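You operate a simulated robot arm through the tools that you are given. There is no shell and no other tool. Be economical: measure what you need, move in short steps, check, and stop when the job is done.

You run a simulated robot arm. Do the job below in one go: nothing can be reset, and whatever is moved stays where it is left.

JOB
Lock the blue gloves from the black shelf unit in locker 5.
Fine: on its lower shelf.

Only the result counts: the job must be done as asked and must still hold three seconds after the hand-in. Knocking over, shifting, dropping, spilling or breaking anything else fails it.

ROBOT AND FRAMES
A 6-joint arm with a two-finger parallel gripper on a trunk, on a base that drives. Base frame: it is fixed to the floor where the robot stands at the start and does not move with it; the origin is under the middle of the robot, x ahead of it, y to its left, z up. Lengths are in mm, angles in degrees, forces in N, time in s.
Its first joint turns from -166.0 to 166.0 degrees. Places, roughly: black gloves, blue gloves, green gloves [-500, -1250, 1250]; left locker door [700, 100, 1000]; left locker latch [700, 0, 1000]; lower shelf of the left locker [1000, 100, 800]; middle locker door [700, -200, 1000]; middle locker latch [700, -300, 1000]; right locker door [700, -500, 1000]; right locker latch [700, -600, 1000]. Payload 3.91 kg.
The TCP is the grasp point between the finger pads, 30 mm short of the fingertips. In the tool frame z runs along the fingers and y along their closing line. The gripper opens to 110 mm. The fingers are 20 mm wide and 10 mm thick; the gripper's body (48 by 112 mm) begins 55 mm behind the TCP.
Orientation is that of the tool frame in the base frame, as a unit quaternion [x, y, z, w]. With the fingers straight down and closing along the base's y, the tool's x points along the base's -x, its y along +y and its z along -z.

CONTROLS
- The arm moves only by the tool send_rows. Its argument "motion" is a list of rows, each a list of 3 entries, a list of its own where there are three numbers: the turn, a rotation vector about the tool's x, y, z in degrees, then the shift along the tool's x, y, z in mm, then the opening in per cent of the stroke, from 0 (shut) to 100 (fully open). In form: [[[ax, ay, az], [dx, dy, dz], grip], ...]. A call has 1 to 12 rows; each row shifts and turns the commanded pose from where the row before left it, along the tool's axes as they then stand. A row lasts 0.2 s, in which the tool goes at most 50 mm and 8.6 degrees; a call with a longer step from one row to the next is refused whole, and so is a gripper value outside its range. A pose out of reach is approached as far as the arm can. The call stops where the force on the tool passes 90 N (or 10 N more than at its start, if that is more) or the arm is blocked; 0.2 s more then pass. Each finger travels about 153 mm/s and halts on what it meets, pressing with about 29 N; the grip force reading is that of the motor and also rises with nothing between the fingers. The clock runs only during rows and for 0.2 s after the last one: add rows that do not move to give the fingers time. It gives the time, the measured TCP pose, the force on the tool (base axes), the opening and the grip force at its end, in the units of the frame above (readings bear some noise), with the torque about the TCP (base axes, N m) and any sound that the robot's microphone picked up.
- Cameras (640 x 400 px; columns grow to the right, rows downward): "scene" is now at [181.7, 165.7, 1366.4]; the picture's right is [-0.81, -0.59, 0.00], its down [-0.35, 0.48, -0.80] and it looks along [0.48, -0.65, -0.60] (base axes); focal length 214 px, centre (320, 200). "wrist" rides on the gripper at [72, 17, -103] in the tool frame; the picture's right is [-0.23, 0.97, 0.00], its down [-0.76, -0.18, -0.62] and it looks along [-0.61, -0.14, 0.78] (tool axes); focal length 222 px, centre (320, 200).
- camera(camera): a new picture of that camera. The clock stands still meanwhile.
- base_move(legs): drives the robot by 1 to 6 legs, each [ahead, turn to the left] in mm and degrees, along the robot's own axes; the way and the turn of a leg run together, so that a leg with both is an arc; at most 1500 mm and 180 degrees a leg. The arm and the cameras ride along, it lands a little off, and it stops where it bumps. It gives what a move gives.
- pan_tilt(pan, tilt): turns the head with the scene camera to pan (to the left, within 120 degrees either way) and tilt (down, from -29 to 69), counted from straight ahead of the robot. It gives what a move gives.
- point_at(camera, pixels): for up to 12 pixels [column, row] of the newest picture of that camera ("zoom" is the newest enlarged one), the place [x, y, z] in the base frame of the surface seen there, good to about 2 mm. The clock stands still meanwhile.
- enlarge(camera, box): a new picture of the part [left, top, right, bottom] of that camera's present view, enlarged. The clock stands still meanwhile.
- job_done(): hands the job in; it is judged then, once.

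Go step by step. Measure first, check grasps and placings, and put right what went wrong. The budget is 80 turns and 52 pictures, counting those below and the enlarged ones. Unless the task says otherwise, let go and move clear before handing in, and close with one line.

The tools are called after ">>>" as name(argument=value, ...) on one line, values as JSON. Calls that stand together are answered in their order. send_rows: Moves the arm, as the interface text tells. Its arguments: {"type":"object","properties":{"motion":{"type":"array","items":{"type":"array"}}},"required":["motion"]} The other tools are called the same way: base_move (legs) drives the base; pan_tilt (pan, tilt) turns the head that bears the scene camera; camera (camera) takes a picture; point_at (camera, pixels) gives the place of the surface under pixels of a picture; enlarge (camera, box) takes an enlarged picture of a part of a camera's view; job_done () hands the job in.

At the start:

```text
t: 0.0
tool_pos: [657.4, -394.6, 1001.2]
tcp_rot: [0.0, 1.0, 0.0, 0.0]
force: [0.0, -0.5, 0.0]
torque: [0.03, 0.01, 0.03]
grip_width: 110.0
finger_force: 0.1
robot x, y, heading: [-0.3, 0.7, -0.3]
head pan, tilt: [-53.7, 36.6]
```

scene: 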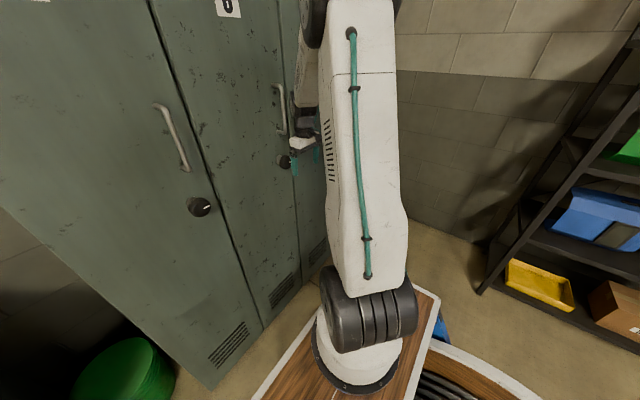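
wrist: 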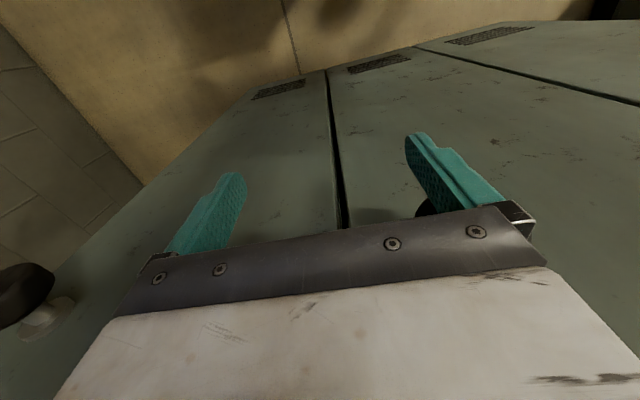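

The scene shows three lockers ahead, with a number partly visible at (228,5), and the black shelf on the right. I'll turn the head to see the locker numbers first.

>>> pan_tilt(pan=-10, tilt=5)

>>> camera(camera="scene")

>>> pan_tilt(pan=-110, tilt=15)

>>> camera(camera="scene")

```text
t: 1.1
tool_pos: [658.7, -394.5, 999.9]
tcp_rot: [0.0, 1.0, 0.001, 0.0]
force: [-0.1, -0.1, -0.6]
torque: [-0.03, 0.02, -0.01]
grip_width: 110.1
finger_force: 0.0
robot x, y, heading: [0.5, 0.0, 0.4]
head pan, tilt: [-10.0, 5.0]
```

```text
49 pictures are left
```

scene: 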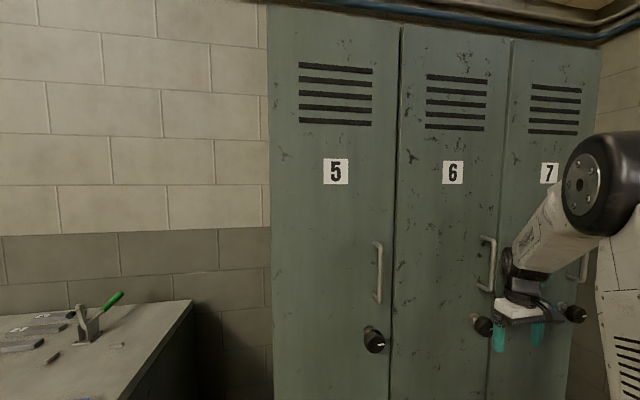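

```text
t: 2.9
tool_pos: [658.2, -394.1, 999.6]
tcp_rot: [0.0, 1.0, 0.0, 0.0]
force: [0.6, -0.3, 0.3]
torque: [-0.01, 0.01, -0.01]
grip_width: 109.9
finger_force: 0.1
robot x, y, heading: [2.8, -0.3, -0.0]
head pan, tilt: [-110.0, 15.0]
```

```text
48 pictures are left
```

scene: 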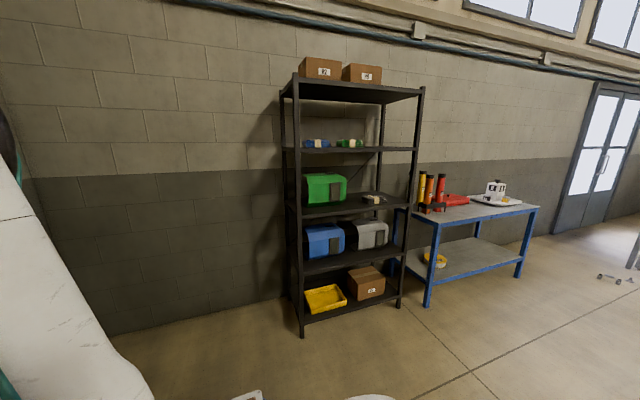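

Locker 5 is the left one, with its handle and knob on its right edge. The gloves look to be on the upper shelf at (318,143) and (350,143), with a black pair perhaps at (375,198). I'll zoom and measure.

>>> enlarge(camera="scene", box=[270, 120, 430, 220])

>>> point_at(camera="scene", pixels=[[318, 142], [350, 142], [372, 199], [298, 152], [413, 152], [298, 78], [295, 210], [410, 205], [302, 330], [398, 303], [290, 150], [383, 150]])

```text
4.00 times, centred on (350, 170) of scene
```

zoom: 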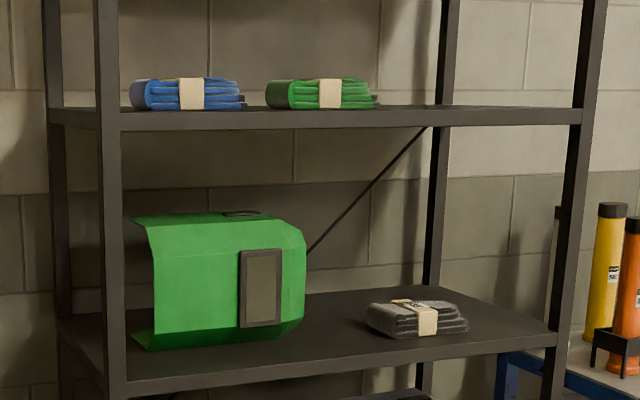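

```text
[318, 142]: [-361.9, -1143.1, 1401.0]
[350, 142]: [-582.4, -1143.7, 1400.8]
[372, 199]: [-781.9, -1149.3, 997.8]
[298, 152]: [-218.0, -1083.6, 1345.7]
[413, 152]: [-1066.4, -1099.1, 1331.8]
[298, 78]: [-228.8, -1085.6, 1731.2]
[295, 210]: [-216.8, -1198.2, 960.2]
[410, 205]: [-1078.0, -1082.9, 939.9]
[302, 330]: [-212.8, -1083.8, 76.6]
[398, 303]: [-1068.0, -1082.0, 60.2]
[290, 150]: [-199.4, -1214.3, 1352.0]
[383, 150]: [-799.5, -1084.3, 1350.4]
```

The blue gloves are on the top inner shelf, on the left. I'll measure their outline in the zoom picture.

>>> point_at(camera="zoom", pixels=[[133, 95], [150, 83], [190, 80], [236, 85], [244, 103], [150, 107], [190, 95], [220, 96], [190, 108], [255, 108], [110, 118], [250, 118]])

>>> enlarge(camera="scene", box=[294, 130, 342, 160])

```text
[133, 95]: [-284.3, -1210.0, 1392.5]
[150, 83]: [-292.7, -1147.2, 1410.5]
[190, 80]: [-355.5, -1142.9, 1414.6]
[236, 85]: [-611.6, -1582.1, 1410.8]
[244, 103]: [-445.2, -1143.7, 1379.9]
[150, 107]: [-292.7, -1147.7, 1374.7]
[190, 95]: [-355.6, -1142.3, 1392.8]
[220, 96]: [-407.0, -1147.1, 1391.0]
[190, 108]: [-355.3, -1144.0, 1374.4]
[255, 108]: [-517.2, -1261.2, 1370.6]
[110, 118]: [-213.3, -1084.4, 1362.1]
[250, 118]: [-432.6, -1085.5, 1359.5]
```

```text
13.33 times, centred on (318, 145) of scene
```

zoom: 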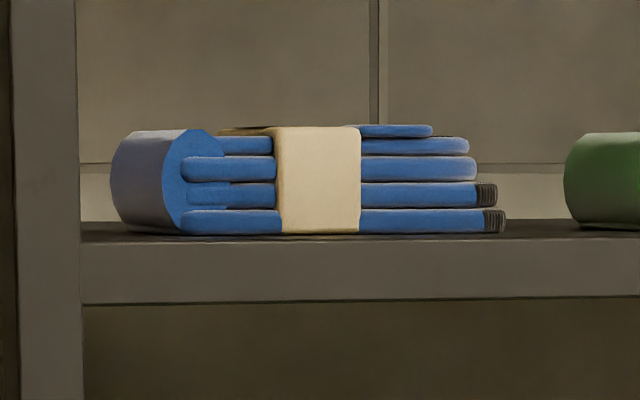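

Gloves: x −285…−447, front y −1143, z 1370…1415. Now for locker 5's handle and knob.

>>> pan_tilt(pan=0, tilt=25)

>>> camera(camera="scene")

>>> enlarge(camera="scene", box=[300, 100, 460, 200])

```text
t: 4.8
tool_pos: [657.2, -395.3, 999.5]
tcp_rot: [0.0, 1.0, 0.0, 0.001]
force: [0.2, 0.0, 0.4]
torque: [0.01, -0.01, -0.01]
grip_width: 110.0
finger_force: 0.1
robot x, y, heading: [1.8, -0.4, -0.1]
head pan, tilt: [0.0, 25.0]
```

```text
45 pictures are left
```

scene: 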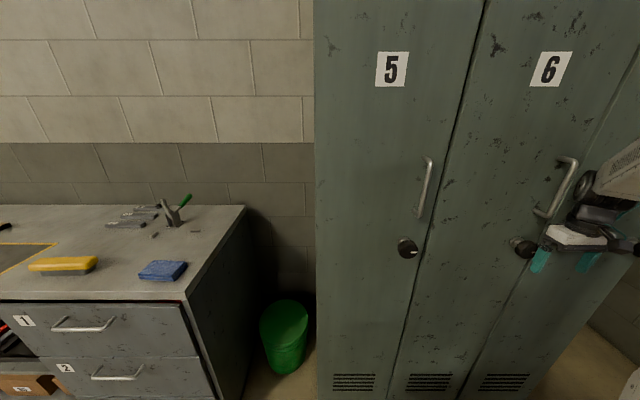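

```text
4.00 times, centred on (380, 150) of scene
```

zoom: 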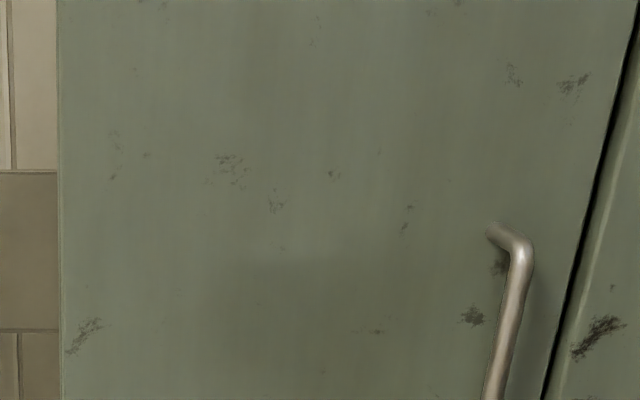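

>>> enlarge(camera="scene", box=[376, 150, 472, 270])

>>> point_at(camera="scene", pixels=[[431, 160], [426, 190], [419, 216], [402, 247], [412, 250], [408, 242], [392, 250], [317, 200], [438, 200], [330, 370], [474, 100], [520, 245]])

```text
3.33 times, centred on (424, 210) of scene
```

zoom: 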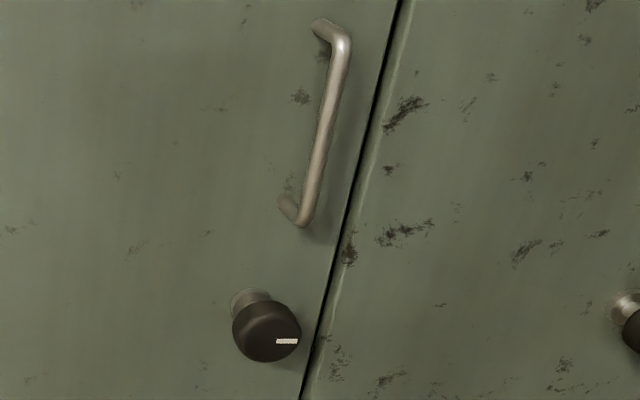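

```text
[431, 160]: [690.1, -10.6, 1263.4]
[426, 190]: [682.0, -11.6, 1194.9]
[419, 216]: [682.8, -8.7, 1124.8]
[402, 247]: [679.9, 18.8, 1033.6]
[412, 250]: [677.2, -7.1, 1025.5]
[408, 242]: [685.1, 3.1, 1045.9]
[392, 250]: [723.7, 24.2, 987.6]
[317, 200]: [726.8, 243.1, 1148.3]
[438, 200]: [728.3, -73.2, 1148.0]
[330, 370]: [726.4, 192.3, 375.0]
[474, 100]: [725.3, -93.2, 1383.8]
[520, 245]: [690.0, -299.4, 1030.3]
```

Door face is x≈727, hinge y≈245, handle bar x≈688, y≈−10, z 1125–1265, knob at (680, 5, 1030) with its mark to the right. I'll back the tool off and turn it to point ahead.

>>> send_rows(motion=[[[0, 0, 0], [40, 0, 0], 60], [[0, 0, 0], [45, 0, 0], 60], [[0, 0, 0], [45, 0, 0], 60], [[0, 0, 0], [40, 0, -30], 60], [[0, 0, 0], [0, 0, -40], 60], [[0, 0, 0], [0, 0, -40], 60], [[0, 0, 0], [0, 0, -40], 60]])

>>> send_rows(motion=[[[0, -8.5, 0], [0, 0, 0], 60], [[0, -8.5, 0], [0, 0, 0], 60], [[0, -8.5, 0], [0, 0, 0], 60], [[0, -8.5, 0], [0, 0, 0], 60], [[0, -8.5, 0], [0, 0, 0], 60], [[0, -8.5, 0], [0, 0, 0], 60], [[0, -8.5, 0], [0, 0, 0], 60], [[0, -8.5, 0], [0, 0, 0], 60], [[0, -8.5, 0], [0, 0, 0], 60], [[0, -8.5, 0], [0, 0, 0], 60], [[0, -5, 0], [0, 0, 0], 60]])

```text
t: 6.3
tool_pos: [489.2, -393.6, 1149.5]
tcp_rot: [0.0, 1.0, -0.001, 0.0]
force: [0.0, 0.2, -0.4]
torque: [-0.04, 0.03, 0.0]
grip_width: 66.1
finger_force: 0.1
robot x, y, heading: [0.4, 2.1, 0.1]
head pan, tilt: [0.0, 25.0]
```

```text
t: 8.8
tool_pos: [488.5, -393.4, 1149.3]
tcp_rot: [0.001, 0.707, -0.001, 0.707]
force: [0.7, 1.5, -0.2]
torque: [0.01, 0.0, 0.02]
grip_width: 66.0
finger_force: 0.0
robot x, y, heading: [-0.6, 1.1, -0.1]
head pan, tilt: [0.0, 25.0]
```

The tool now points ahead. I'll move it in front of the handle (y −11, z 1195).

>>> send_rows(motion=[[[0, 0, 0], [-5, 48, 0], 60], [[0, 0, 0], [-5, 48, 0], 60], [[0, 0, 0], [-6, 48, 0], 60], [[0, 0, 0], [-6, 48, 0], 60], [[0, 0, 0], [-6, 48, 0], 60], [[0, 0, 0], [-6, 48, 0], 60], [[0, 0, 0], [-6, 48, 0], 60], [[0, 0, 0], [-6, 46, 0], 60], [[0, 0, 0], [0, 0, 45], 60], [[0, 0, 0], [0, 0, 45], 60]])

>>> camera(camera="wrist")

```text
t: 10.4
tool_pos: [548.2, -233.0, 1227.8]
tcp_rot: [0.077, 0.743, 0.071, 0.661]
force: [0.6, 1.8, 0.1]
torque: [0.0, 0.0, 0.02]
grip_width: 66.1
finger_force: 0.1
out of reach, approached as far as the arm can: row 2, 3, 4, 5, 6, 7, 8
robot x, y, heading: [-2.0, 0.5, -0.0]
head pan, tilt: [0.0, 25.0]
stopped in row 8: the arm was blocked; the commanded pose is now the measured one
```

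```text
42 pictures are left
```

wrist: 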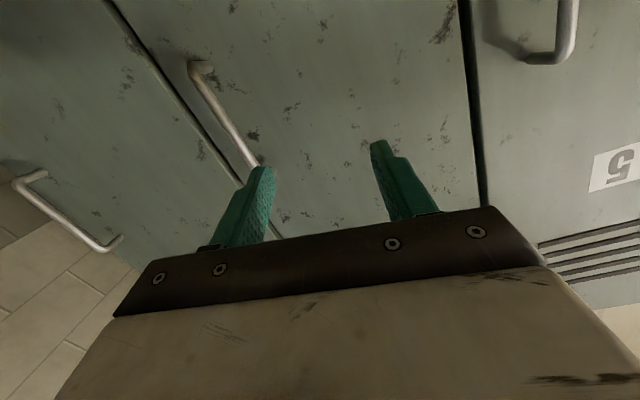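

The tool is too close to the robot's axis to reach sideways. I'll back the base 300 mm; the floor behind was clear in the pan −110 view.

>>> base_move(legs=[[-300, 0]])

```text
t: 12.4
tool_pos: [249.8, -232.4, 1227.0]
tcp_rot: [0.079, 0.744, 0.07, 0.66]
force: [1.6, -0.2, 0.2]
torque: [-0.02, -0.01, 0.03]
grip_width: 66.0
finger_force: 0.1
robot x, y, heading: [-297.4, 1.5, -0.2]
head pan, tilt: [0.0, 25.0]
```

I'll straighten the orientation (residual about −0.7, −6.8, −12.1°) while moving forward.

>>> send_rows(motion=[[[0, 0, 0], [0, 0, 45], 60], [[0, 0, 0], [0, 0, 45], 60], [[0, 0, 0], [0, 0, 45], 60], [[-0.35, -3.4, -6.05], [0, 0, 0], 60], [[-0.35, -3.4, -6.05], [0, 0, 0], 60], [[0, 0, 0], [0, 0, 40], 60]])

```text
t: 13.8
tool_pos: [425.1, -231.4, 1209.6]
tcp_rot: [-0.001, 0.707, 0.001, 0.707]
force: [0.1, -0.5, -1.2]
torque: [-0.02, 0.01, -0.04]
grip_width: 66.3
finger_force: 0.0
robot x, y, heading: [-295.8, 2.3, -0.3]
head pan, tilt: [0.0, 25.0]
```

>>> send_rows(motion=[[[0, 0, 0], [3, 30, 38], 60], [[0, 0, 0], [3, 30, 38], 60], [[0, 0, 0], [3, 40, 29], 60], [[0, 0, 0], [3, 40, 25], 60], [[0, 0, 0], [2, 40, 25], 60], [[0, 0, 0], [0, 40, 20], 60], [[0, 0, 0], [0, 0, 0], 60]])

>>> camera(camera="wrist")

>>> camera(camera="scene")

```text
t: 15.4
tool_pos: [581.8, -89.3, 1198.6]
tcp_rot: [-0.011, 0.71, 0.012, 0.704]
force: [0.3, -0.6, -0.7]
torque: [0.0, -0.03, -0.03]
grip_width: 66.0
finger_force: 0.1
out of reach, approached as far as the arm can: row 4, 5, 6
robot x, y, heading: [-298.7, -2.1, -0.2]
head pan, tilt: [0.0, 25.0]
```

```text
41 pictures are left
```

wrist: 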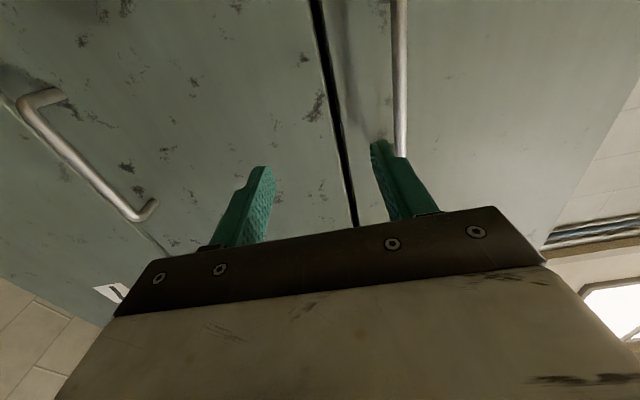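

```text
40 pictures are left
```

scene: 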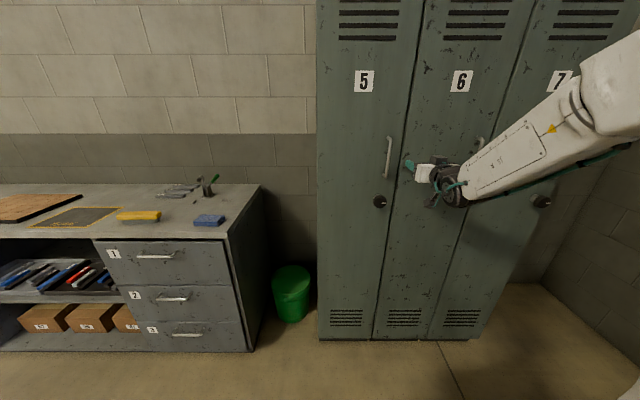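

The arm stopped short at y≈−89, so I need to learn whether this is an outer-reach limit. I'll draw back and then go sideways.

>>> send_rows(motion=[[[0, 0, 0], [0, 0, -45], 60], [[0, 0, 0], [0, 0, -45], 60], [[0, 0, 0], [0, 35, -40], 60], [[0, 0, 0], [0, 40, 0], 60], [[0, 0, 0], [0, 0, 0], 60]])

```text
refused: row 3 steps farther than a row can; nothing moved
```

>>> send_rows(motion=[[[0, 0, 0], [0, 0, -45], 60], [[0, 0, 0], [0, 0, -45], 60], [[0, 0, 0], [0, 0, -40], 60], [[0, 0, 0], [0, 0, 0], 60], [[0, 0, 0], [0, 0, 0], 60]])

```text
t: 16.6
tool_pos: [450.8, -99.7, 1201.2]
tcp_rot: [0.002, 0.707, 0.0, 0.707]
force: [0.9, 0.5, -0.1]
torque: [0.01, 0.06, -0.01]
grip_width: 66.0
finger_force: 0.1
out of reach, approached as far as the arm can: row 1
robot x, y, heading: [-302.3, 1.3, -0.0]
head pan, tilt: [0.0, 25.0]
```

The limit is outer reach (~840 mm for the forward-pointing tool). I'll drive forward 170 mm and line up.

>>> base_move(legs=[[170, 0]])

>>> send_rows(motion=[[[0, 0, 0], [0, 45, -10], 60], [[0, 0, 0], [0, 43, -10], 60], [[0, 0, 0], [0, 0, 0], 60], [[0, 0, 0], [0, 0, 0], 60]])

>>> camera(camera="wrist")

```text
t: 18.1
tool_pos: [620.6, -100.4, 1201.9]
tcp_rot: [0.0, 0.707, 0.0, 0.707]
force: [0.0, 0.2, 0.1]
torque: [0.02, -0.06, -0.02]
grip_width: 66.1
finger_force: 0.0
robot x, y, heading: [-131.7, 3.3, 0.1]
head pan, tilt: [0.0, 25.0]
```

```text
t: 19.1
tool_pos: [598.5, -76.6, 1200.4]
tcp_rot: [-0.006, 0.708, 0.006, 0.706]
force: [-0.6, 0.0, 0.3]
torque: [-0.02, 0.02, 0.0]
grip_width: 65.9
finger_force: 0.0
out of reach, approached as far as the arm can: row 1, 2
robot x, y, heading: [-131.1, 1.7, 0.0]
head pan, tilt: [0.0, 25.0]
```

```text
39 pictures are left
```

wrist: 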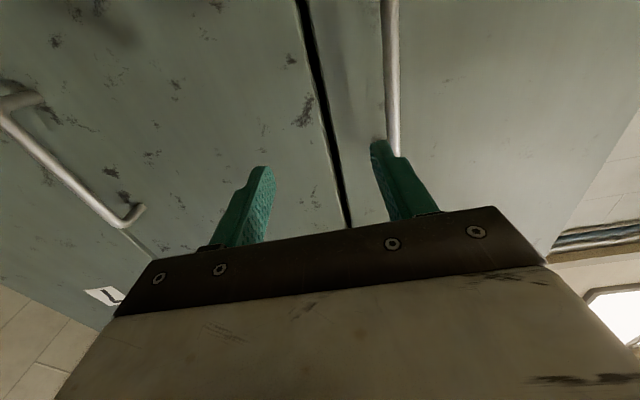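

The limit is lateral: the forward tool can't come nearer the robot's centreline than about y −85. I'll shift the robot left ~180 mm, after checking the room there.

>>> pan_tilt(pan=40, tilt=45)

>>> camera(camera="scene")

>>> point_at(camera="scene", pixels=[[320, 60], [320, 120], [320, 180], [320, 240], [320, 300], [320, 360], [420, 150], [450, 200], [450, 250], [200, 200], [200, 300], [420, 320]])

```text
t: 20.2
tool_pos: [599.1, -76.1, 1200.5]
tcp_rot: [-0.005, 0.709, 0.005, 0.706]
force: [0.6, -0.7, -1.1]
torque: [-0.03, 0.01, -0.02]
grip_width: 65.6
finger_force: 0.2
robot x, y, heading: [-127.0, -1.6, -0.2]
head pan, tilt: [40.0, 45.0]
```

```text
38 pictures are left
```

scene: 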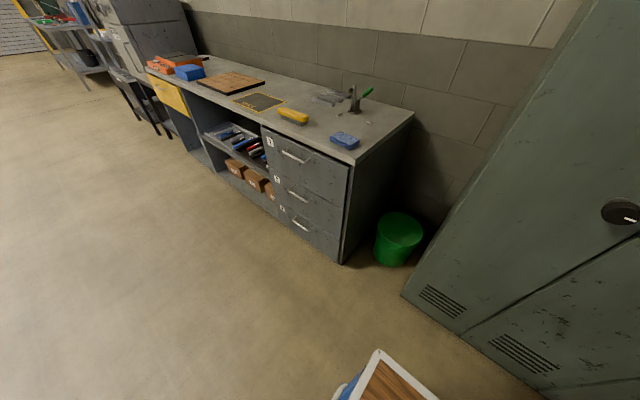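

```text
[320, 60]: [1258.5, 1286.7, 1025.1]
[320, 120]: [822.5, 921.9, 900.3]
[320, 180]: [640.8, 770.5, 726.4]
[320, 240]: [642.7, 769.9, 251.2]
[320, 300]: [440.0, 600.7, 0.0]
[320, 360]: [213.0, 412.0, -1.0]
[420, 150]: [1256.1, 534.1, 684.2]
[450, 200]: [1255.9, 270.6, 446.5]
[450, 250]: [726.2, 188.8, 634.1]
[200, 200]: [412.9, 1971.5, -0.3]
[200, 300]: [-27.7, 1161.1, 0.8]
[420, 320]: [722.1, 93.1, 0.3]
```

The floor to the left is clear (bench front at x≈640, y>500). I'll shift left 200 mm: turn, drive, turn back.

>>> base_move(legs=[[0, 90], [200, 0], [0, -90]])

>>> pan_tilt(pan=-25, tilt=25)

```text
t: 29.4
tool_pos: [598.5, 116.8, 1201.5]
tcp_rot: [-0.002, 0.708, 0.003, 0.706]
force: [-0.2, -0.7, 0.4]
torque: [0.03, 0.02, -0.01]
grip_width: 66.1
finger_force: 0.2
robot x, y, heading: [-130.2, 197.5, -0.3]
head pan, tilt: [40.0, 45.0]
```

```text
t: 30.8
tool_pos: [600.4, 118.6, 1201.7]
tcp_rot: [-0.002, 0.708, 0.003, 0.706]
force: [-0.4, 0.4, 0.4]
torque: [-0.01, 0.02, -0.02]
grip_width: 66.0
finger_force: 0.0
robot x, y, heading: [-128.8, 202.4, -0.6]
head pan, tilt: [-25.0, 25.0]
```

>>> send_rows(motion=[[[0, 0, 0], [0, -45, 0], 60], [[0, 0, 0], [0, -45, 0], 60], [[0, 0, 0], [6, -39, 0], 60], [[0, 0, 0], [0, 0, 0], 60]])

>>> camera(camera="wrist")

>>> camera(camera="scene")

```text
t: 31.8
tool_pos: [600.8, -11.4, 1195.9]
tcp_rot: [-0.002, 0.708, 0.003, 0.706]
force: [0.2, -0.4, 0.0]
torque: [-0.03, 0.0, 0.03]
grip_width: 66.0
finger_force: 0.0
robot x, y, heading: [-129.9, 200.2, -0.6]
head pan, tilt: [-25.0, 25.0]
```

```text
37 pictures are left
```

wrist: 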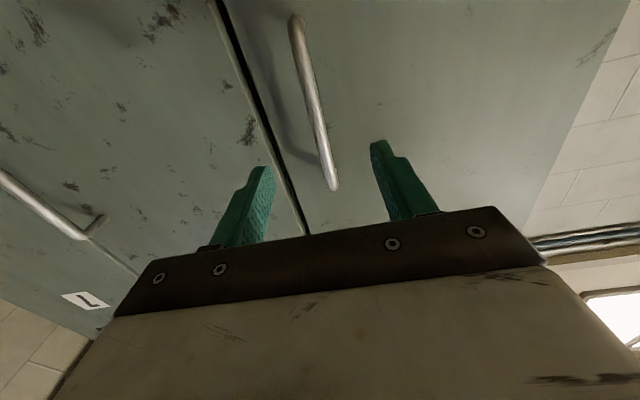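

```text
36 pictures are left
```

scene: 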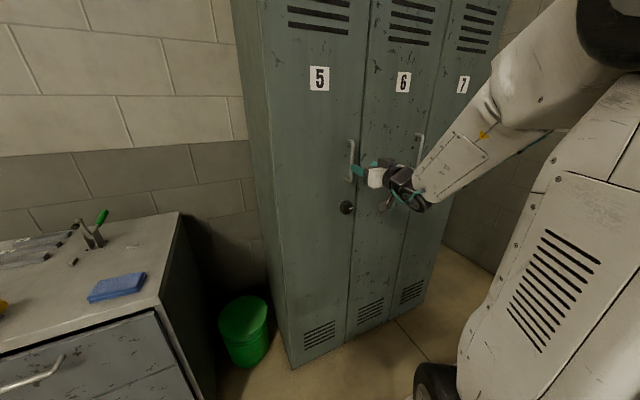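

The bar at (320,100–190) lies between the fingers. I'll advance, grip the handle and pull gently to test whether it's locked.

>>> send_rows(motion=[[[0, 0, 0], [0, 0, 40], 60], [[0, 0, 0], [0, 0, 40], 60], [[0, 0, 0], [0, 0, 3], 60], [[0, 0, 0], [0, 0, 0], 0], [[0, 0, 0], [0, 0, 0], 0], [[0, 0, 0], [0, 0, 0], 0], [[0, 0, 0], [0, 0, -10], 0], [[0, 0, 0], [0, 0, -10], 0], [[0, 0, 0], [0, 0, 0], 0]])

```text
t: 33.8
tool_pos: [665.6, -10.8, 1194.5]
tcp_rot: [-0.003, 0.709, 0.003, 0.705]
force: [33.2, -6.5, 3.1]
torque: [-0.11, 0.57, -0.13]
grip_width: 11.5
finger_force: 45.2
robot x, y, heading: [-128.5, 197.1, -0.4]
head pan, tilt: [-25.0, 25.0]
```

The tool came back 18 mm under 33 N, so either the fingers slid or the door moved. I'll look.

>>> enlarge(camera="scene", box=[320, 130, 440, 230])

>>> point_at(camera="zoom", pixels=[[60, 100], [60, 300], [120, 300], [190, 100], [260, 60], [230, 350], [150, 380]])

```text
4.00 times, centred on (380, 180) of scene
```

zoom: 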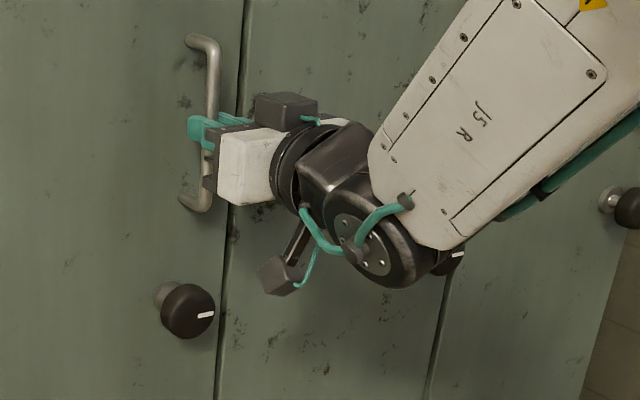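

```text
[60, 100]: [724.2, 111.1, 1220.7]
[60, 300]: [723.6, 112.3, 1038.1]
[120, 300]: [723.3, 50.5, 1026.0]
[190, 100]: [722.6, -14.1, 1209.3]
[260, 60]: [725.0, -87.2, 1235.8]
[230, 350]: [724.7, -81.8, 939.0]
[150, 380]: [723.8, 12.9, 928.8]
```

The door is still flush at x≈724, so the handle slipped and the latch is locked. I'll release, back off, and measure the knob.

>>> send_rows(motion=[[[0, 0, 0], [0, 0, 5], 60], [[0, 0, 0], [0, 0, 0], 60], [[0, 0, 0], [0, 0, -40], 60], [[0, 0, 0], [0, 0, -40], 60], [[0, 0, 0], [40, 0, 0], 60], [[0, 0, 0], [40, 0, 0], 60], [[0, 0, 0], [40, 0, 0], 60], [[0, 0, 0], [0, 0, 0], 60]])

>>> enlarge(camera="scene", box=[330, 190, 370, 220])

>>> camera(camera="wrist")

```text
t: 35.5
tool_pos: [588.7, -11.5, 1073.8]
tcp_rot: [-0.003, 0.708, 0.003, 0.706]
force: [-0.3, -0.2, 0.4]
torque: [0.02, -0.04, 0.0]
grip_width: 66.0
finger_force: 0.2
robot x, y, heading: [-130.6, 202.9, -0.4]
head pan, tilt: [-25.0, 25.0]
```

```text
13.33 times, centred on (350, 205) of scene
```

zoom: 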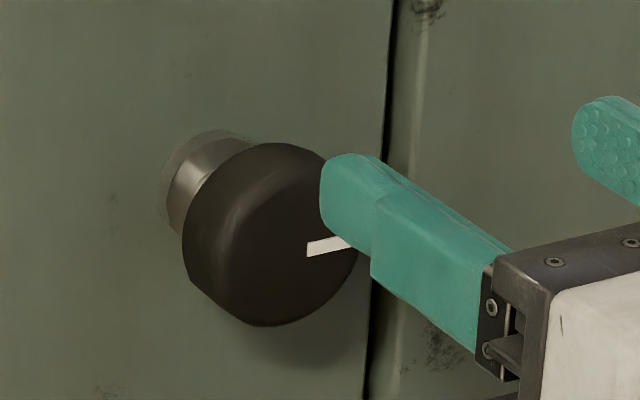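

```text
33 pictures are left
```

wrist: 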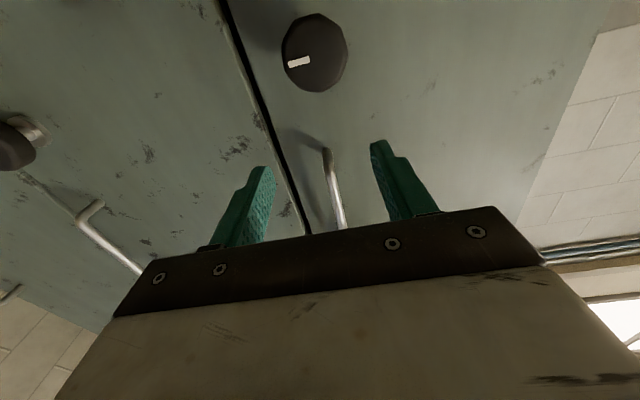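

>>> point_at(camera="wrist", pixels=[[314, 45], [288, 52], [340, 45], [314, 22], [316, 85], [292, 66], [306, 60]])

>>> point_at(camera="zoom", pixels=[[190, 210], [230, 165], [180, 190], [270, 250], [310, 155], [300, 310], [200, 290]])

```text
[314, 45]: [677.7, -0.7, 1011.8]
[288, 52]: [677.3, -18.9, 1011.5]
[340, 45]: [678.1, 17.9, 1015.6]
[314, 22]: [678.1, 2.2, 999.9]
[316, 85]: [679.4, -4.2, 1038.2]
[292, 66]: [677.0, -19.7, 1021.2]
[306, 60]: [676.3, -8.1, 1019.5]
```

```text
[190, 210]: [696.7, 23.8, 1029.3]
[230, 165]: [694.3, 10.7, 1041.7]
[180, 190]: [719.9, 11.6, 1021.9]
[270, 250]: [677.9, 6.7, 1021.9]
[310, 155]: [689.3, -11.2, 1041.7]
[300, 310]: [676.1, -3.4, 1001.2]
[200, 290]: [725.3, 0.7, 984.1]
```

Knob centre ≈ (y 0, z 1020), radius ≈24, x 677–700. I'll approach with open fingers, grip it, and turn 34° as a test.

>>> send_rows(motion=[[[0, 0, 0], [40, 11.5, 0], 85], [[0, 0, 0], [14, 0, 30], 85], [[0, 0, 0], [0, 0, 35], 85], [[0, 0, 0], [0, 0, 31], 85], [[0, 0, 0], [0, 0, 0], 0], [[0, 0, 0], [0, 0, 0], 0], [[0, 0, 0], [0, 0, 0], 0]])

>>> send_rows(motion=[[[0, 0, 8], [0, 0, 0], 0], [[0, 0, 8], [0, 0, 0], 0], [[0, 0, 8], [0, 0, 0], 0], [[0, 0, 0], [0, 0, 0], 0]])

>>> enlarge(camera="scene", box=[320, 180, 400, 230])

```text
t: 37.1
tool_pos: [683.2, -1.0, 1021.2]
tcp_rot: [0.0, 0.708, 0.001, 0.706]
force: [-1.3, -23.1, -0.8]
torque: [-0.03, 0.11, -0.79]
grip_width: 49.8
finger_force: 44.8
robot x, y, heading: [-126.5, 204.1, -0.3]
head pan, tilt: [-25.0, 25.0]
```

```text
t: 38.1
tool_pos: [683.6, -2.3, 1021.4]
tcp_rot: [0.148, 0.692, 0.149, 0.69]
force: [-7.7, -47.7, 1.1]
torque: [-0.05, 0.53, -0.27]
grip_width: 49.9
finger_force: 44.8
robot x, y, heading: [-128.6, 198.3, -0.3]
head pan, tilt: [-25.0, 25.0]
```

```text
8.00 times, centred on (360, 205) of scene
```

zoom: 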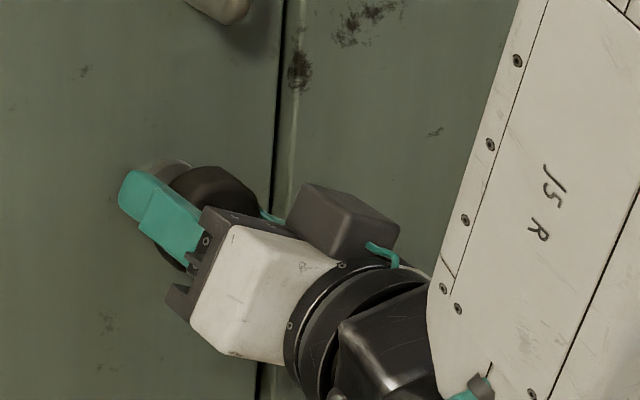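

Turning meets almost no torque; the −48 N in y means the knob centre is a few mm to the right. I'll nudge and keep turning clockwise to 90°.

>>> send_rows(motion=[[[0, 0, 0], [-1.2, -2.7, 0], 0], [[0, 0, 8], [0, 0, 0], 0], [[0, 0, 8], [0, 0, 0], 0], [[0, 0, 8], [0, 0, 0], 0], [[0, 0, 8], [0, 0, 0], 0], [[0, 0, 0], [0, 0, 0], 0]])

```text
t: 39.5
tool_pos: [683.0, -2.1, 1021.1]
tcp_rot: [0.332, 0.626, 0.335, 0.622]
force: [-14.2, -27.7, 3.3]
torque: [-0.01, 0.26, 0.43]
grip_width: 49.9
finger_force: 45.1
robot x, y, heading: [-130.8, 196.1, -0.4]
head pan, tilt: [-25.0, 25.0]
```

>>> send_rows(motion=[[[0, 0, 8], [0, 0, 0], 0], [[0, 0, 8], [0, 0, 0], 0], [[0, 0, 8], [0, 0, 0], 0], [[0, 0, 8], [0, 0, 0], 0], [[0, 0, 2], [0, 0, 0], 0], [[0, 0, 0], [0, 0, 0], 0]])

>>> enlarge(camera="scene", box=[320, 180, 400, 230])

```text
t: 41.0
tool_pos: [683.6, -2.3, 1020.2]
tcp_rot: [0.501, 0.501, 0.502, 0.496]
force: [-16.1, -30.2, -10.9]
torque: [-0.64, -0.38, 0.06]
grip_width: 49.9
finger_force: 45.2
robot x, y, heading: [-131.6, 198.9, -0.4]
head pan, tilt: [-25.0, 25.0]
```

```text
8.00 times, centred on (360, 205) of scene
```

zoom: 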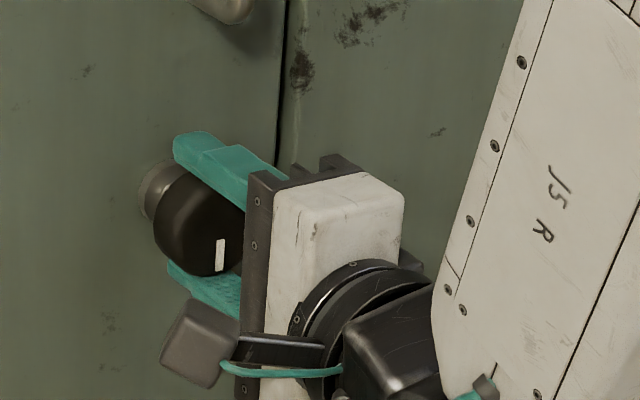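

The mark now points down and torque has risen, which suggests an end stop. I'll pull gently on the gripped knob to see whether the door opens.

>>> send_rows(motion=[[[0, 0, -1], [0, 0, -8], 0], [[0, 0, 0], [0, 0, -8], 0], [[0, 0, 0], [0, 0, -8], 0], [[0, 0, 0], [0, 0, -8], 0], [[0, 0, 0], [0, 0, 0], 0]])

>>> enlarge(camera="scene", box=[300, 130, 420, 230])

```text
t: 42.1
tool_pos: [652.7, 3.4, 1020.6]
tcp_rot: [0.492, 0.511, 0.498, 0.499]
force: [18.3, 62.7, -8.4]
torque: [0.01, -0.6, 0.54]
grip_width: 49.8
finger_force: 45.1
robot x, y, heading: [-128.0, 199.8, -0.3]
head pan, tilt: [-25.0, 25.0]
```

```text
4.00 times, centred on (360, 180) of scene
```

zoom: 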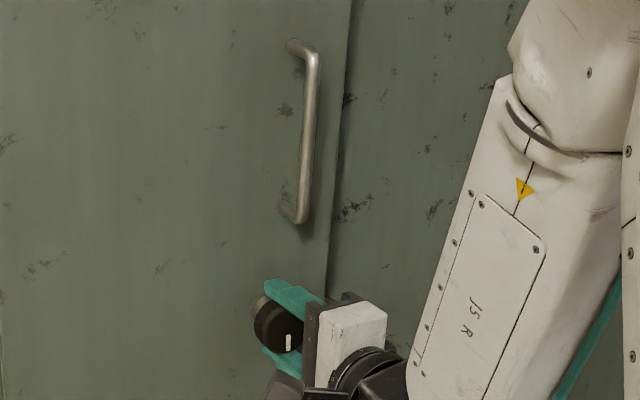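

The door follows: TCP moved 31 mm with the knob still held. I'll keep swinging it along its arc around the hinge (727, 245).

>>> send_rows(motion=[[[0, -2, 0], [11, 0, -15], 0], [[0, -2, 0], [9, 0, -15], 0], [[0, -2, 0], [7, 0, -14], 0], [[0, -2, 0], [8, 0, -13], 0], [[0, -2, 0], [9, 0, -13], 0], [[0, -2, 0], [9, 0, -12], 0], [[0, 0, 0], [0, 0, 0], 0]])

>>> camera(camera="scene")

```text
t: 43.8
tool_pos: [599.9, -14.3, 1026.4]
tcp_rot: [0.54, 0.456, 0.446, 0.549]
force: [0.6, 0.1, 0.1]
torque: [0.01, 0.0, 0.01]
grip_width: 0.0
finger_force: 37.8
out of reach, approached as far as the arm can: row 4, 5, 6
robot x, y, heading: [-128.0, 196.7, -0.5]
head pan, tilt: [-25.0, 25.0]
```

```text
29 pictures are left
```

scene: 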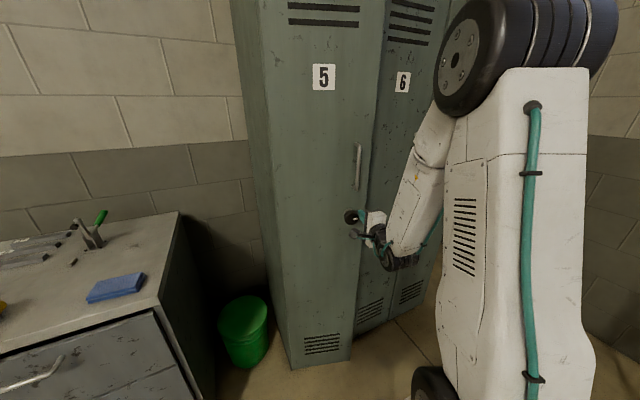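

The knob slipped free, but the door stands ajar about 15°. I'll measure the door edge so I can hook it from inside.

>>> point_at(camera="scene", pixels=[[378, 60], [384, 30], [368, 150], [360, 290], [352, 355], [378, 90], [390, 90], [362, 290], [372, 290], [340, 100], [300, 200], [356, 300]])

>>> enlarge(camera="scene", box=[320, 60, 420, 220])

```text
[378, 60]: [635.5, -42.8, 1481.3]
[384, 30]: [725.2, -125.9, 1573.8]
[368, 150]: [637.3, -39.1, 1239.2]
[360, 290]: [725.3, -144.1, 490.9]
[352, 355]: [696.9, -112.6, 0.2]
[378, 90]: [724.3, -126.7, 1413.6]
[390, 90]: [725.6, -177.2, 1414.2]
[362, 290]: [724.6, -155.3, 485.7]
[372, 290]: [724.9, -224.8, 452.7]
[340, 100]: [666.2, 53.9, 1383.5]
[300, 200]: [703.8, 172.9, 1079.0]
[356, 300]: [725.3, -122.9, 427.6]
```

```text
2.50 times, centred on (370, 140) of scene
```

zoom: 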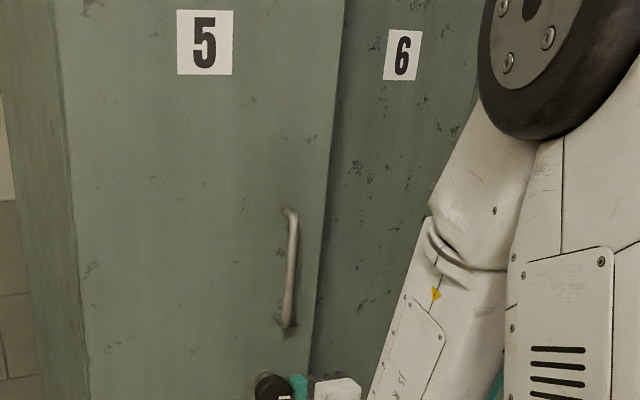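

Door edge is at (636, −42), open about 17.5°. I'll back off to the right, roll the tool back to level, then yaw it left so the closed fingers can hook behind the edge.

>>> send_rows(motion=[[[0, 0, 0], [0, 0, -40], 0], [[0, 0, 0], [-35, 0, -20], 0], [[0, 0, 0], [-40, 0, 0], 0], [[0, 0, 0], [-40, 0, 0], 0], [[0, 0, -8.5], [0, 0, 0], 0], [[0, 0, -8.5], [0, 0, 0], 0], [[0, 0, -8.5], [0, 0, 0], 0], [[0, 0, -8.5], [0, 0, 0], 0], [[0, 0, -8.5], [0, 0, 0], 0], [[0, 0, -8.5], [0, 0, 0], 0], [[0, 0, -8.5], [0, 0, 0], 0], [[0, 0, -8.5], [0, 0, 0], 0]])

>>> send_rows(motion=[[[0, 0, -8.5], [0, 0, 0], 0], [[0, 0, -8.5], [0, 0, 0], 0], [[0, 0, -5], [0, 0, 0], 0], [[-8.5, 0, 0], [0, 0, 0], 0], [[-8.5, 0, 0], [0, 0, 0], 0], [[-8.5, 0, 0], [0, 0, 0], 0], [[-8.5, 0, 0], [0, 0, 0], 0], [[-8.5, 0, 0], [0, 0, 0], 0], [[-8.5, 0, 0], [0, 0, 0], 0], [[0, 0, 0], [0, 0, 0], 0]])

```text
t: 46.4
tool_pos: [558.6, -137.7, 1027.9]
tcp_rot: [0.197, 0.679, 0.057, 0.705]
force: [0.0, -0.6, 0.7]
torque: [-0.01, 0.01, -0.05]
grip_width: 0.0
finger_force: 37.9
out of reach, approached as far as the arm can: row 1, 2
robot x, y, heading: [-126.0, 198.2, -0.2]
head pan, tilt: [-25.0, 25.0]
```

```text
t: 48.5
tool_pos: [558.5, -137.1, 1027.4]
tcp_rot: [-0.243, 0.668, 0.235, 0.663]
force: [0.2, 0.0, 0.3]
torque: [0.0, -0.04, 0.0]
grip_width: 0.0
finger_force: 37.4
robot x, y, heading: [-124.6, 197.3, -0.4]
head pan, tilt: [-25.0, 25.0]
```

Tool yaw is now +39.5°. I'll slide the closed fingertips in behind the door edge.

>>> send_rows(motion=[[[0, 0, 0], [-30, -20, 0], 0], [[0, 0, 0], [-25, 0, 30], 0], [[0, 0, 0], [0, 0, 40], 0], [[0, 0, 0], [0, 0, 40], 0], [[0, 0, 0], [0, 5, 20], 0], [[0, 0, 0], [0, 0, 0], 0]])

>>> camera(camera="wrist")

```text
t: 50.0
tool_pos: [668.1, -65.1, 1082.4]
tcp_rot: [-0.243, 0.67, 0.232, 0.663]
force: [-0.1, -0.4, 0.6]
torque: [-0.01, -0.03, 0.03]
grip_width: 0.0
finger_force: 37.4
robot x, y, heading: [-129.5, 200.2, -0.4]
head pan, tilt: [-25.0, 25.0]
```

```text
27 pictures are left
```

wrist: 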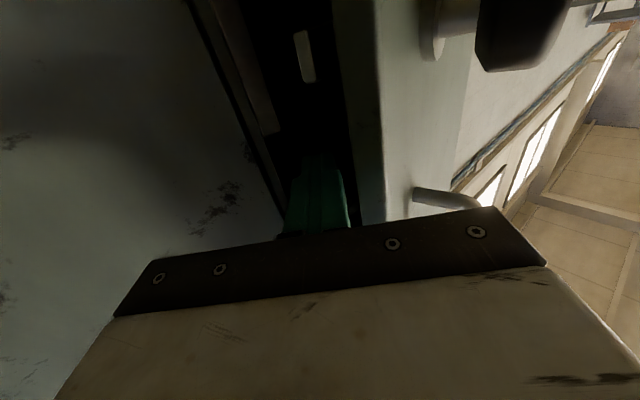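

The fingers are inside the gap at (320,200). I'll sweep the door open along its arc.

>>> send_rows(motion=[[[0, 0, 0], [0, 20, -9], 0], [[0, 0, 0], [0, 21, -10], 0], [[0, 0, 0], [0, 21, -9], 0], [[0, 0, 0], [0, 21, -10], 0], [[0, 0, 0], [0, 26, -4], 0], [[0, 0, 0], [0, 26, -4], 0], [[0, 0, 0], [0, 26, -3], 0], [[0, 0, 0], [0, 26, 3], 0], [[0, 0, 0], [0, 26, 3], 0], [[0, 0, 0], [0, 26, 3], 0]])

>>> camera(camera="scene")

```text
t: 52.1
tool_pos: [499.4, 81.0, 1084.0]
tcp_rot: [-0.245, 0.668, 0.235, 0.662]
force: [0.0, -1.4, 0.0]
torque: [0.01, 0.0, 0.04]
grip_width: 0.0
finger_force: 37.7
out of reach, approached as far as the arm can: row 10
robot x, y, heading: [-130.6, 199.7, -0.4]
head pan, tilt: [-25.0, 25.0]
```

```text
26 pictures are left
```

scene: 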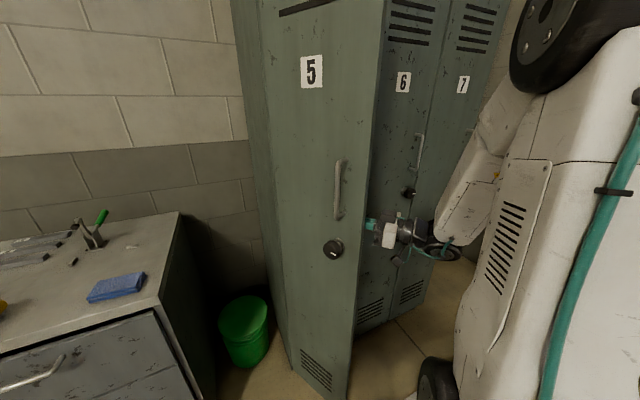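

The door is at roughly 50°. The arm is near its inner limit, so I'll sweep the rest by turning the base left 13°.

>>> base_move(legs=[[0, 13]])

>>> camera(camera="scene")

```text
t: 53.4
tool_pos: [509.4, 226.4, 1082.9]
tcp_rot: [-0.319, 0.637, 0.307, 0.631]
force: [0.0, -0.2, -0.3]
torque: [0.03, 0.02, 0.02]
grip_width: 0.0
finger_force: 37.7
robot x, y, heading: [-127.6, 198.9, 12.6]
head pan, tilt: [-25.0, 25.0]
```

```text
25 pictures are left
```

scene: 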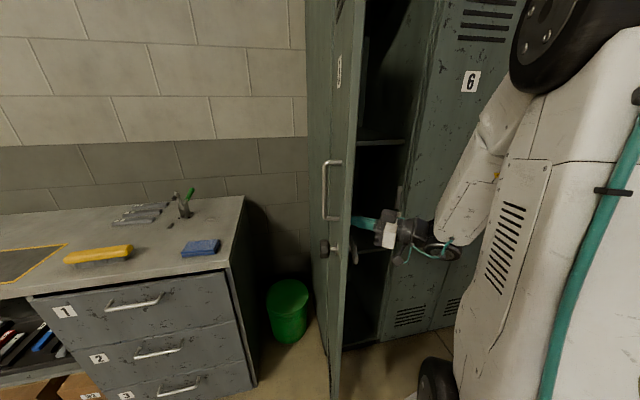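

The door is near 90°. I'll sweep a few degrees more for clearance, then look inside.

>>> base_move(legs=[[0, 8]])

>>> base_move(legs=[[0, -35]])

>>> pan_tilt(pan=10, tilt=30)

>>> camera(camera="scene")

```text
t: 54.1
tool_pos: [509.1, 235.4, 1083.0]
tcp_rot: [-0.322, 0.635, 0.312, 0.629]
force: [-18.8, -28.0, 1.2]
torque: [0.28, -0.13, 0.26]
grip_width: 0.3
finger_force: 37.6
robot x, y, heading: [-128.1, 197.1, 14.0]
head pan, tilt: [-25.0, 25.0]
stopped in leg 1: the force on the tool passed its limit at 115 N (the readings are from after the stop); the commanded pose is now the measured one
```

```text
t: 56.2
tool_pos: [416.4, -133.2, 1082.7]
tcp_rot: [-0.117, 0.704, 0.108, 0.692]
force: [0.6, 0.5, 0.5]
torque: [0.02, 0.02, 0.01]
grip_width: 0.0
finger_force: 37.3
robot x, y, heading: [-131.2, 194.0, -20.8]
head pan, tilt: [-25.0, 25.0]
```

```text
t: 57.2
tool_pos: [417.2, -134.9, 1083.6]
tcp_rot: [-0.117, 0.703, 0.108, 0.693]
force: [0.3, -0.1, 0.3]
torque: [0.0, 0.03, -0.06]
grip_width: 0.0
finger_force: 37.6
robot x, y, heading: [-131.7, 202.2, -21.3]
head pan, tilt: [10.0, 30.0]
```

```text
24 pictures are left
```

scene: 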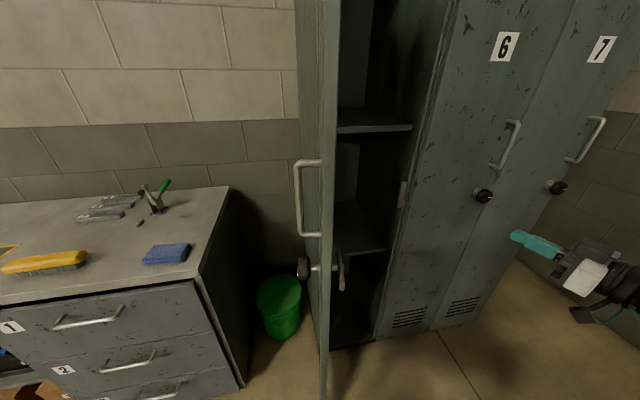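

The door stands at about 90°, and the compartment shows two shelves at (370,127) and (360,240). Measuring them.

>>> point_at(camera="scene", pixels=[[385, 251], [345, 252], [365, 225], [350, 210], [390, 128], [350, 130], [375, 118], [404, 200], [326, 200], [410, 150], [342, 285], [350, 160]])

```text
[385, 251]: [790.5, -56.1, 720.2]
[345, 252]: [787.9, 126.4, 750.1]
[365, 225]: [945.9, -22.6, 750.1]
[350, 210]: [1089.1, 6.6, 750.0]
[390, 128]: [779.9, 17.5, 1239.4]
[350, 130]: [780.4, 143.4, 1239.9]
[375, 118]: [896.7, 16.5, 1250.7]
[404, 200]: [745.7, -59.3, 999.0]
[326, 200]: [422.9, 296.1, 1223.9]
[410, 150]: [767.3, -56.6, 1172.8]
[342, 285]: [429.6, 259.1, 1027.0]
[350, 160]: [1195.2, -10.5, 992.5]
```

Lower shelf: z=750, front x≈780, interior y −56…245, 475 mm clear height. Now for the gloves: I'll grip them across y from the shelf's open left end, so I need to stand near (450, −1100) facing −x. I'll drive there with the arm swinging only through free space.

>>> base_move(legs=[[0, -45], [700, 0], [0, -180], [-723, 0]])

>>> pan_tilt(pan=60, tilt=10)

>>> camera(camera="scene")

```text
t: 74.0
tool_pos: [304.6, -483.4, 1083.5]
tcp_rot: [0.695, -0.16, -0.681, -0.164]
force: [0.0, -0.2, 0.4]
torque: [0.0, -0.02, 0.02]
grip_width: 0.0
finger_force: 37.5
robot x, y, heading: [457.0, -1107.2, 113.8]
head pan, tilt: [10.0, 30.0]
```

```text
t: 75.2
tool_pos: [303.2, -483.5, 1082.5]
tcp_rot: [0.695, -0.161, -0.681, -0.165]
force: [-0.8, 0.6, -0.5]
torque: [-0.02, 0.0, 0.02]
grip_width: 0.0
finger_force: 37.5
robot x, y, heading: [454.4, -1104.4, 114.1]
head pan, tilt: [60.0, 10.0]
```

```text
23 pictures are left
```

scene: 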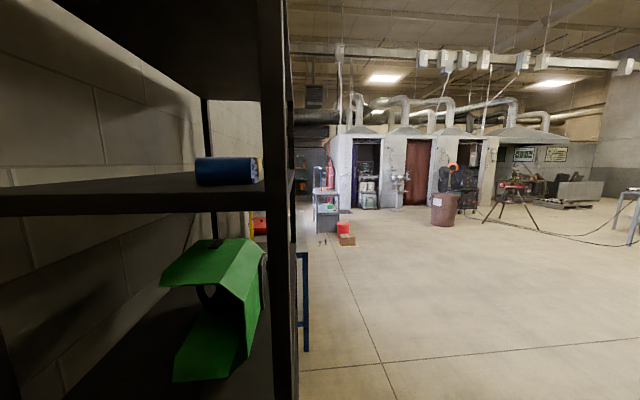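

I can see the shelf's open left end with the blue cuff at (226,170). I'll zoom and measure it together with the posts and shelf above.

>>> enlarge(camera="scene", box=[120, 100, 312, 220])

>>> point_at(camera="zoom", pixels=[[260, 230], [440, 230], [350, 190], [350, 275], [440, 195], [265, 195], [200, 330], [400, 330], [500, 200], [580, 200], [290, 60], [300, 130]])

>>> point_at(camera="scene", pixels=[[150, 40], [230, 80], [205, 120], [20, 205], [250, 205], [267, 100], [290, 100], [215, 220]])

```text
3.33 times, centred on (216, 160) of scene
```

zoom: 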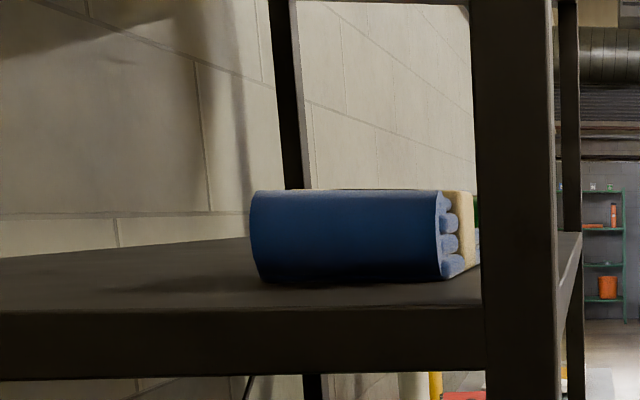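

```text
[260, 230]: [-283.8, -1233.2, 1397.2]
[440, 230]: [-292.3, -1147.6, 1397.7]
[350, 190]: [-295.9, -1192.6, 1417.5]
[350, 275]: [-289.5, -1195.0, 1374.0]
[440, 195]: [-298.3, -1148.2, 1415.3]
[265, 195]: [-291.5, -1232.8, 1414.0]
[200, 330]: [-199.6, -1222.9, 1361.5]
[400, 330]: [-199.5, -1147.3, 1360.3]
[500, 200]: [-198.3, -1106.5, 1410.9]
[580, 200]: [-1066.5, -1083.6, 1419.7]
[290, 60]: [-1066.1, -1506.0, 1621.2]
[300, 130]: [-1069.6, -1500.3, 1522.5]
```

```text
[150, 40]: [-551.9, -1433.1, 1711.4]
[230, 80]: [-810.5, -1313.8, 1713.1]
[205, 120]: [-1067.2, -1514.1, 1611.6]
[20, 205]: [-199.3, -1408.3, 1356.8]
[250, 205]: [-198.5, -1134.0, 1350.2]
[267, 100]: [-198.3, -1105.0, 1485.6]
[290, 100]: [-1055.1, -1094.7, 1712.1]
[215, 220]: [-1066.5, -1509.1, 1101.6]
```

Gloves: x −283…−447, y −1145…−1237, z 1370…1417; the space above is free to 1712 and the front post ends at y −1115. I'll turn the base 27°, pitch the tool 50° down and raise it in free space.

>>> base_move(legs=[[0, 26.7]])

>>> send_rows(motion=[[[0, 8.33, 0], [0, 0, 0], 50], [[0, 8.33, 0], [0, 0, 0], 50], [[0, 8.33, 0], [0, 0, 0], 50], [[0, 8.33, 0], [0, 0, 0], 50], [[0, 8.33, 0], [0, 0, 0], 50], [[0, 8.33, 0], [0, 0, 0], 50], [[0, 0, 0], [-29, 0, -35], 50], [[0, 0, 0], [-29, 0, -35], 50], [[0, 0, 0], [-29, 0, -35], 50], [[0, 0, 0], [-29, 0, -35], 50], [[0, 0, 0], [-29, 0, -35], 50], [[0, 0, 0], [0, 0, 0], 50]])

```text
t: 77.0
tool_pos: [40.6, -617.4, 1082.4]
tcp_rot: [0.713, 0.004, -0.701, -0.003]
force: [0.0, 0.0, 0.3]
torque: [0.01, -0.02, -0.02]
grip_width: 0.1
finger_force: 37.6
robot x, y, heading: [455.2, -1105.1, 140.6]
head pan, tilt: [60.0, 10.0]
```

```text
t: 79.5
tool_pos: [37.4, -620.3, 1311.5]
tcp_rot: [0.943, 0.005, -0.333, -0.003]
force: [1.4, -0.6, 0.2]
torque: [0.02, 0.02, -0.02]
grip_width: 55.0
finger_force: 0.0
robot x, y, heading: [452.4, -1103.8, 141.0]
head pan, tilt: [60.0, 10.0]
```

Pitch is 51°. Raise to ~1500 and move sideways toward y=−1192, staying right of the shelf (x≈37).

>>> send_rows(motion=[[[0, 0, 0], [-30, 0, -37], 50], [[0, 0, 0], [-30, 0, -37], 50], [[0, 0, 0], [-30, 0, -37], 50], [[0, 0, 0], [-30, 0, -37], 50], [[0, 0, 0], [0, 48, 0], 50], [[0, 0, 0], [0, 48, 0], 50], [[0, 0, 0], [0, 48, 0], 50], [[0, 0, 0], [0, 48, 0], 50], [[0, 0, 0], [0, 48, 0], 50], [[0, 0, 0], [0, 48, 0], 50], [[0, 0, 0], [0, 0, 0], 50]])

```text
t: 82.0
tool_pos: [38.6, -910.0, 1498.6]
tcp_rot: [0.942, 0.002, -0.334, -0.005]
force: [-0.8, 0.4, -0.5]
torque: [-0.01, -0.01, 0.0]
grip_width: 54.9
finger_force: 0.1
robot x, y, heading: [454.2, -1108.0, 141.2]
head pan, tilt: [60.0, 10.0]
```

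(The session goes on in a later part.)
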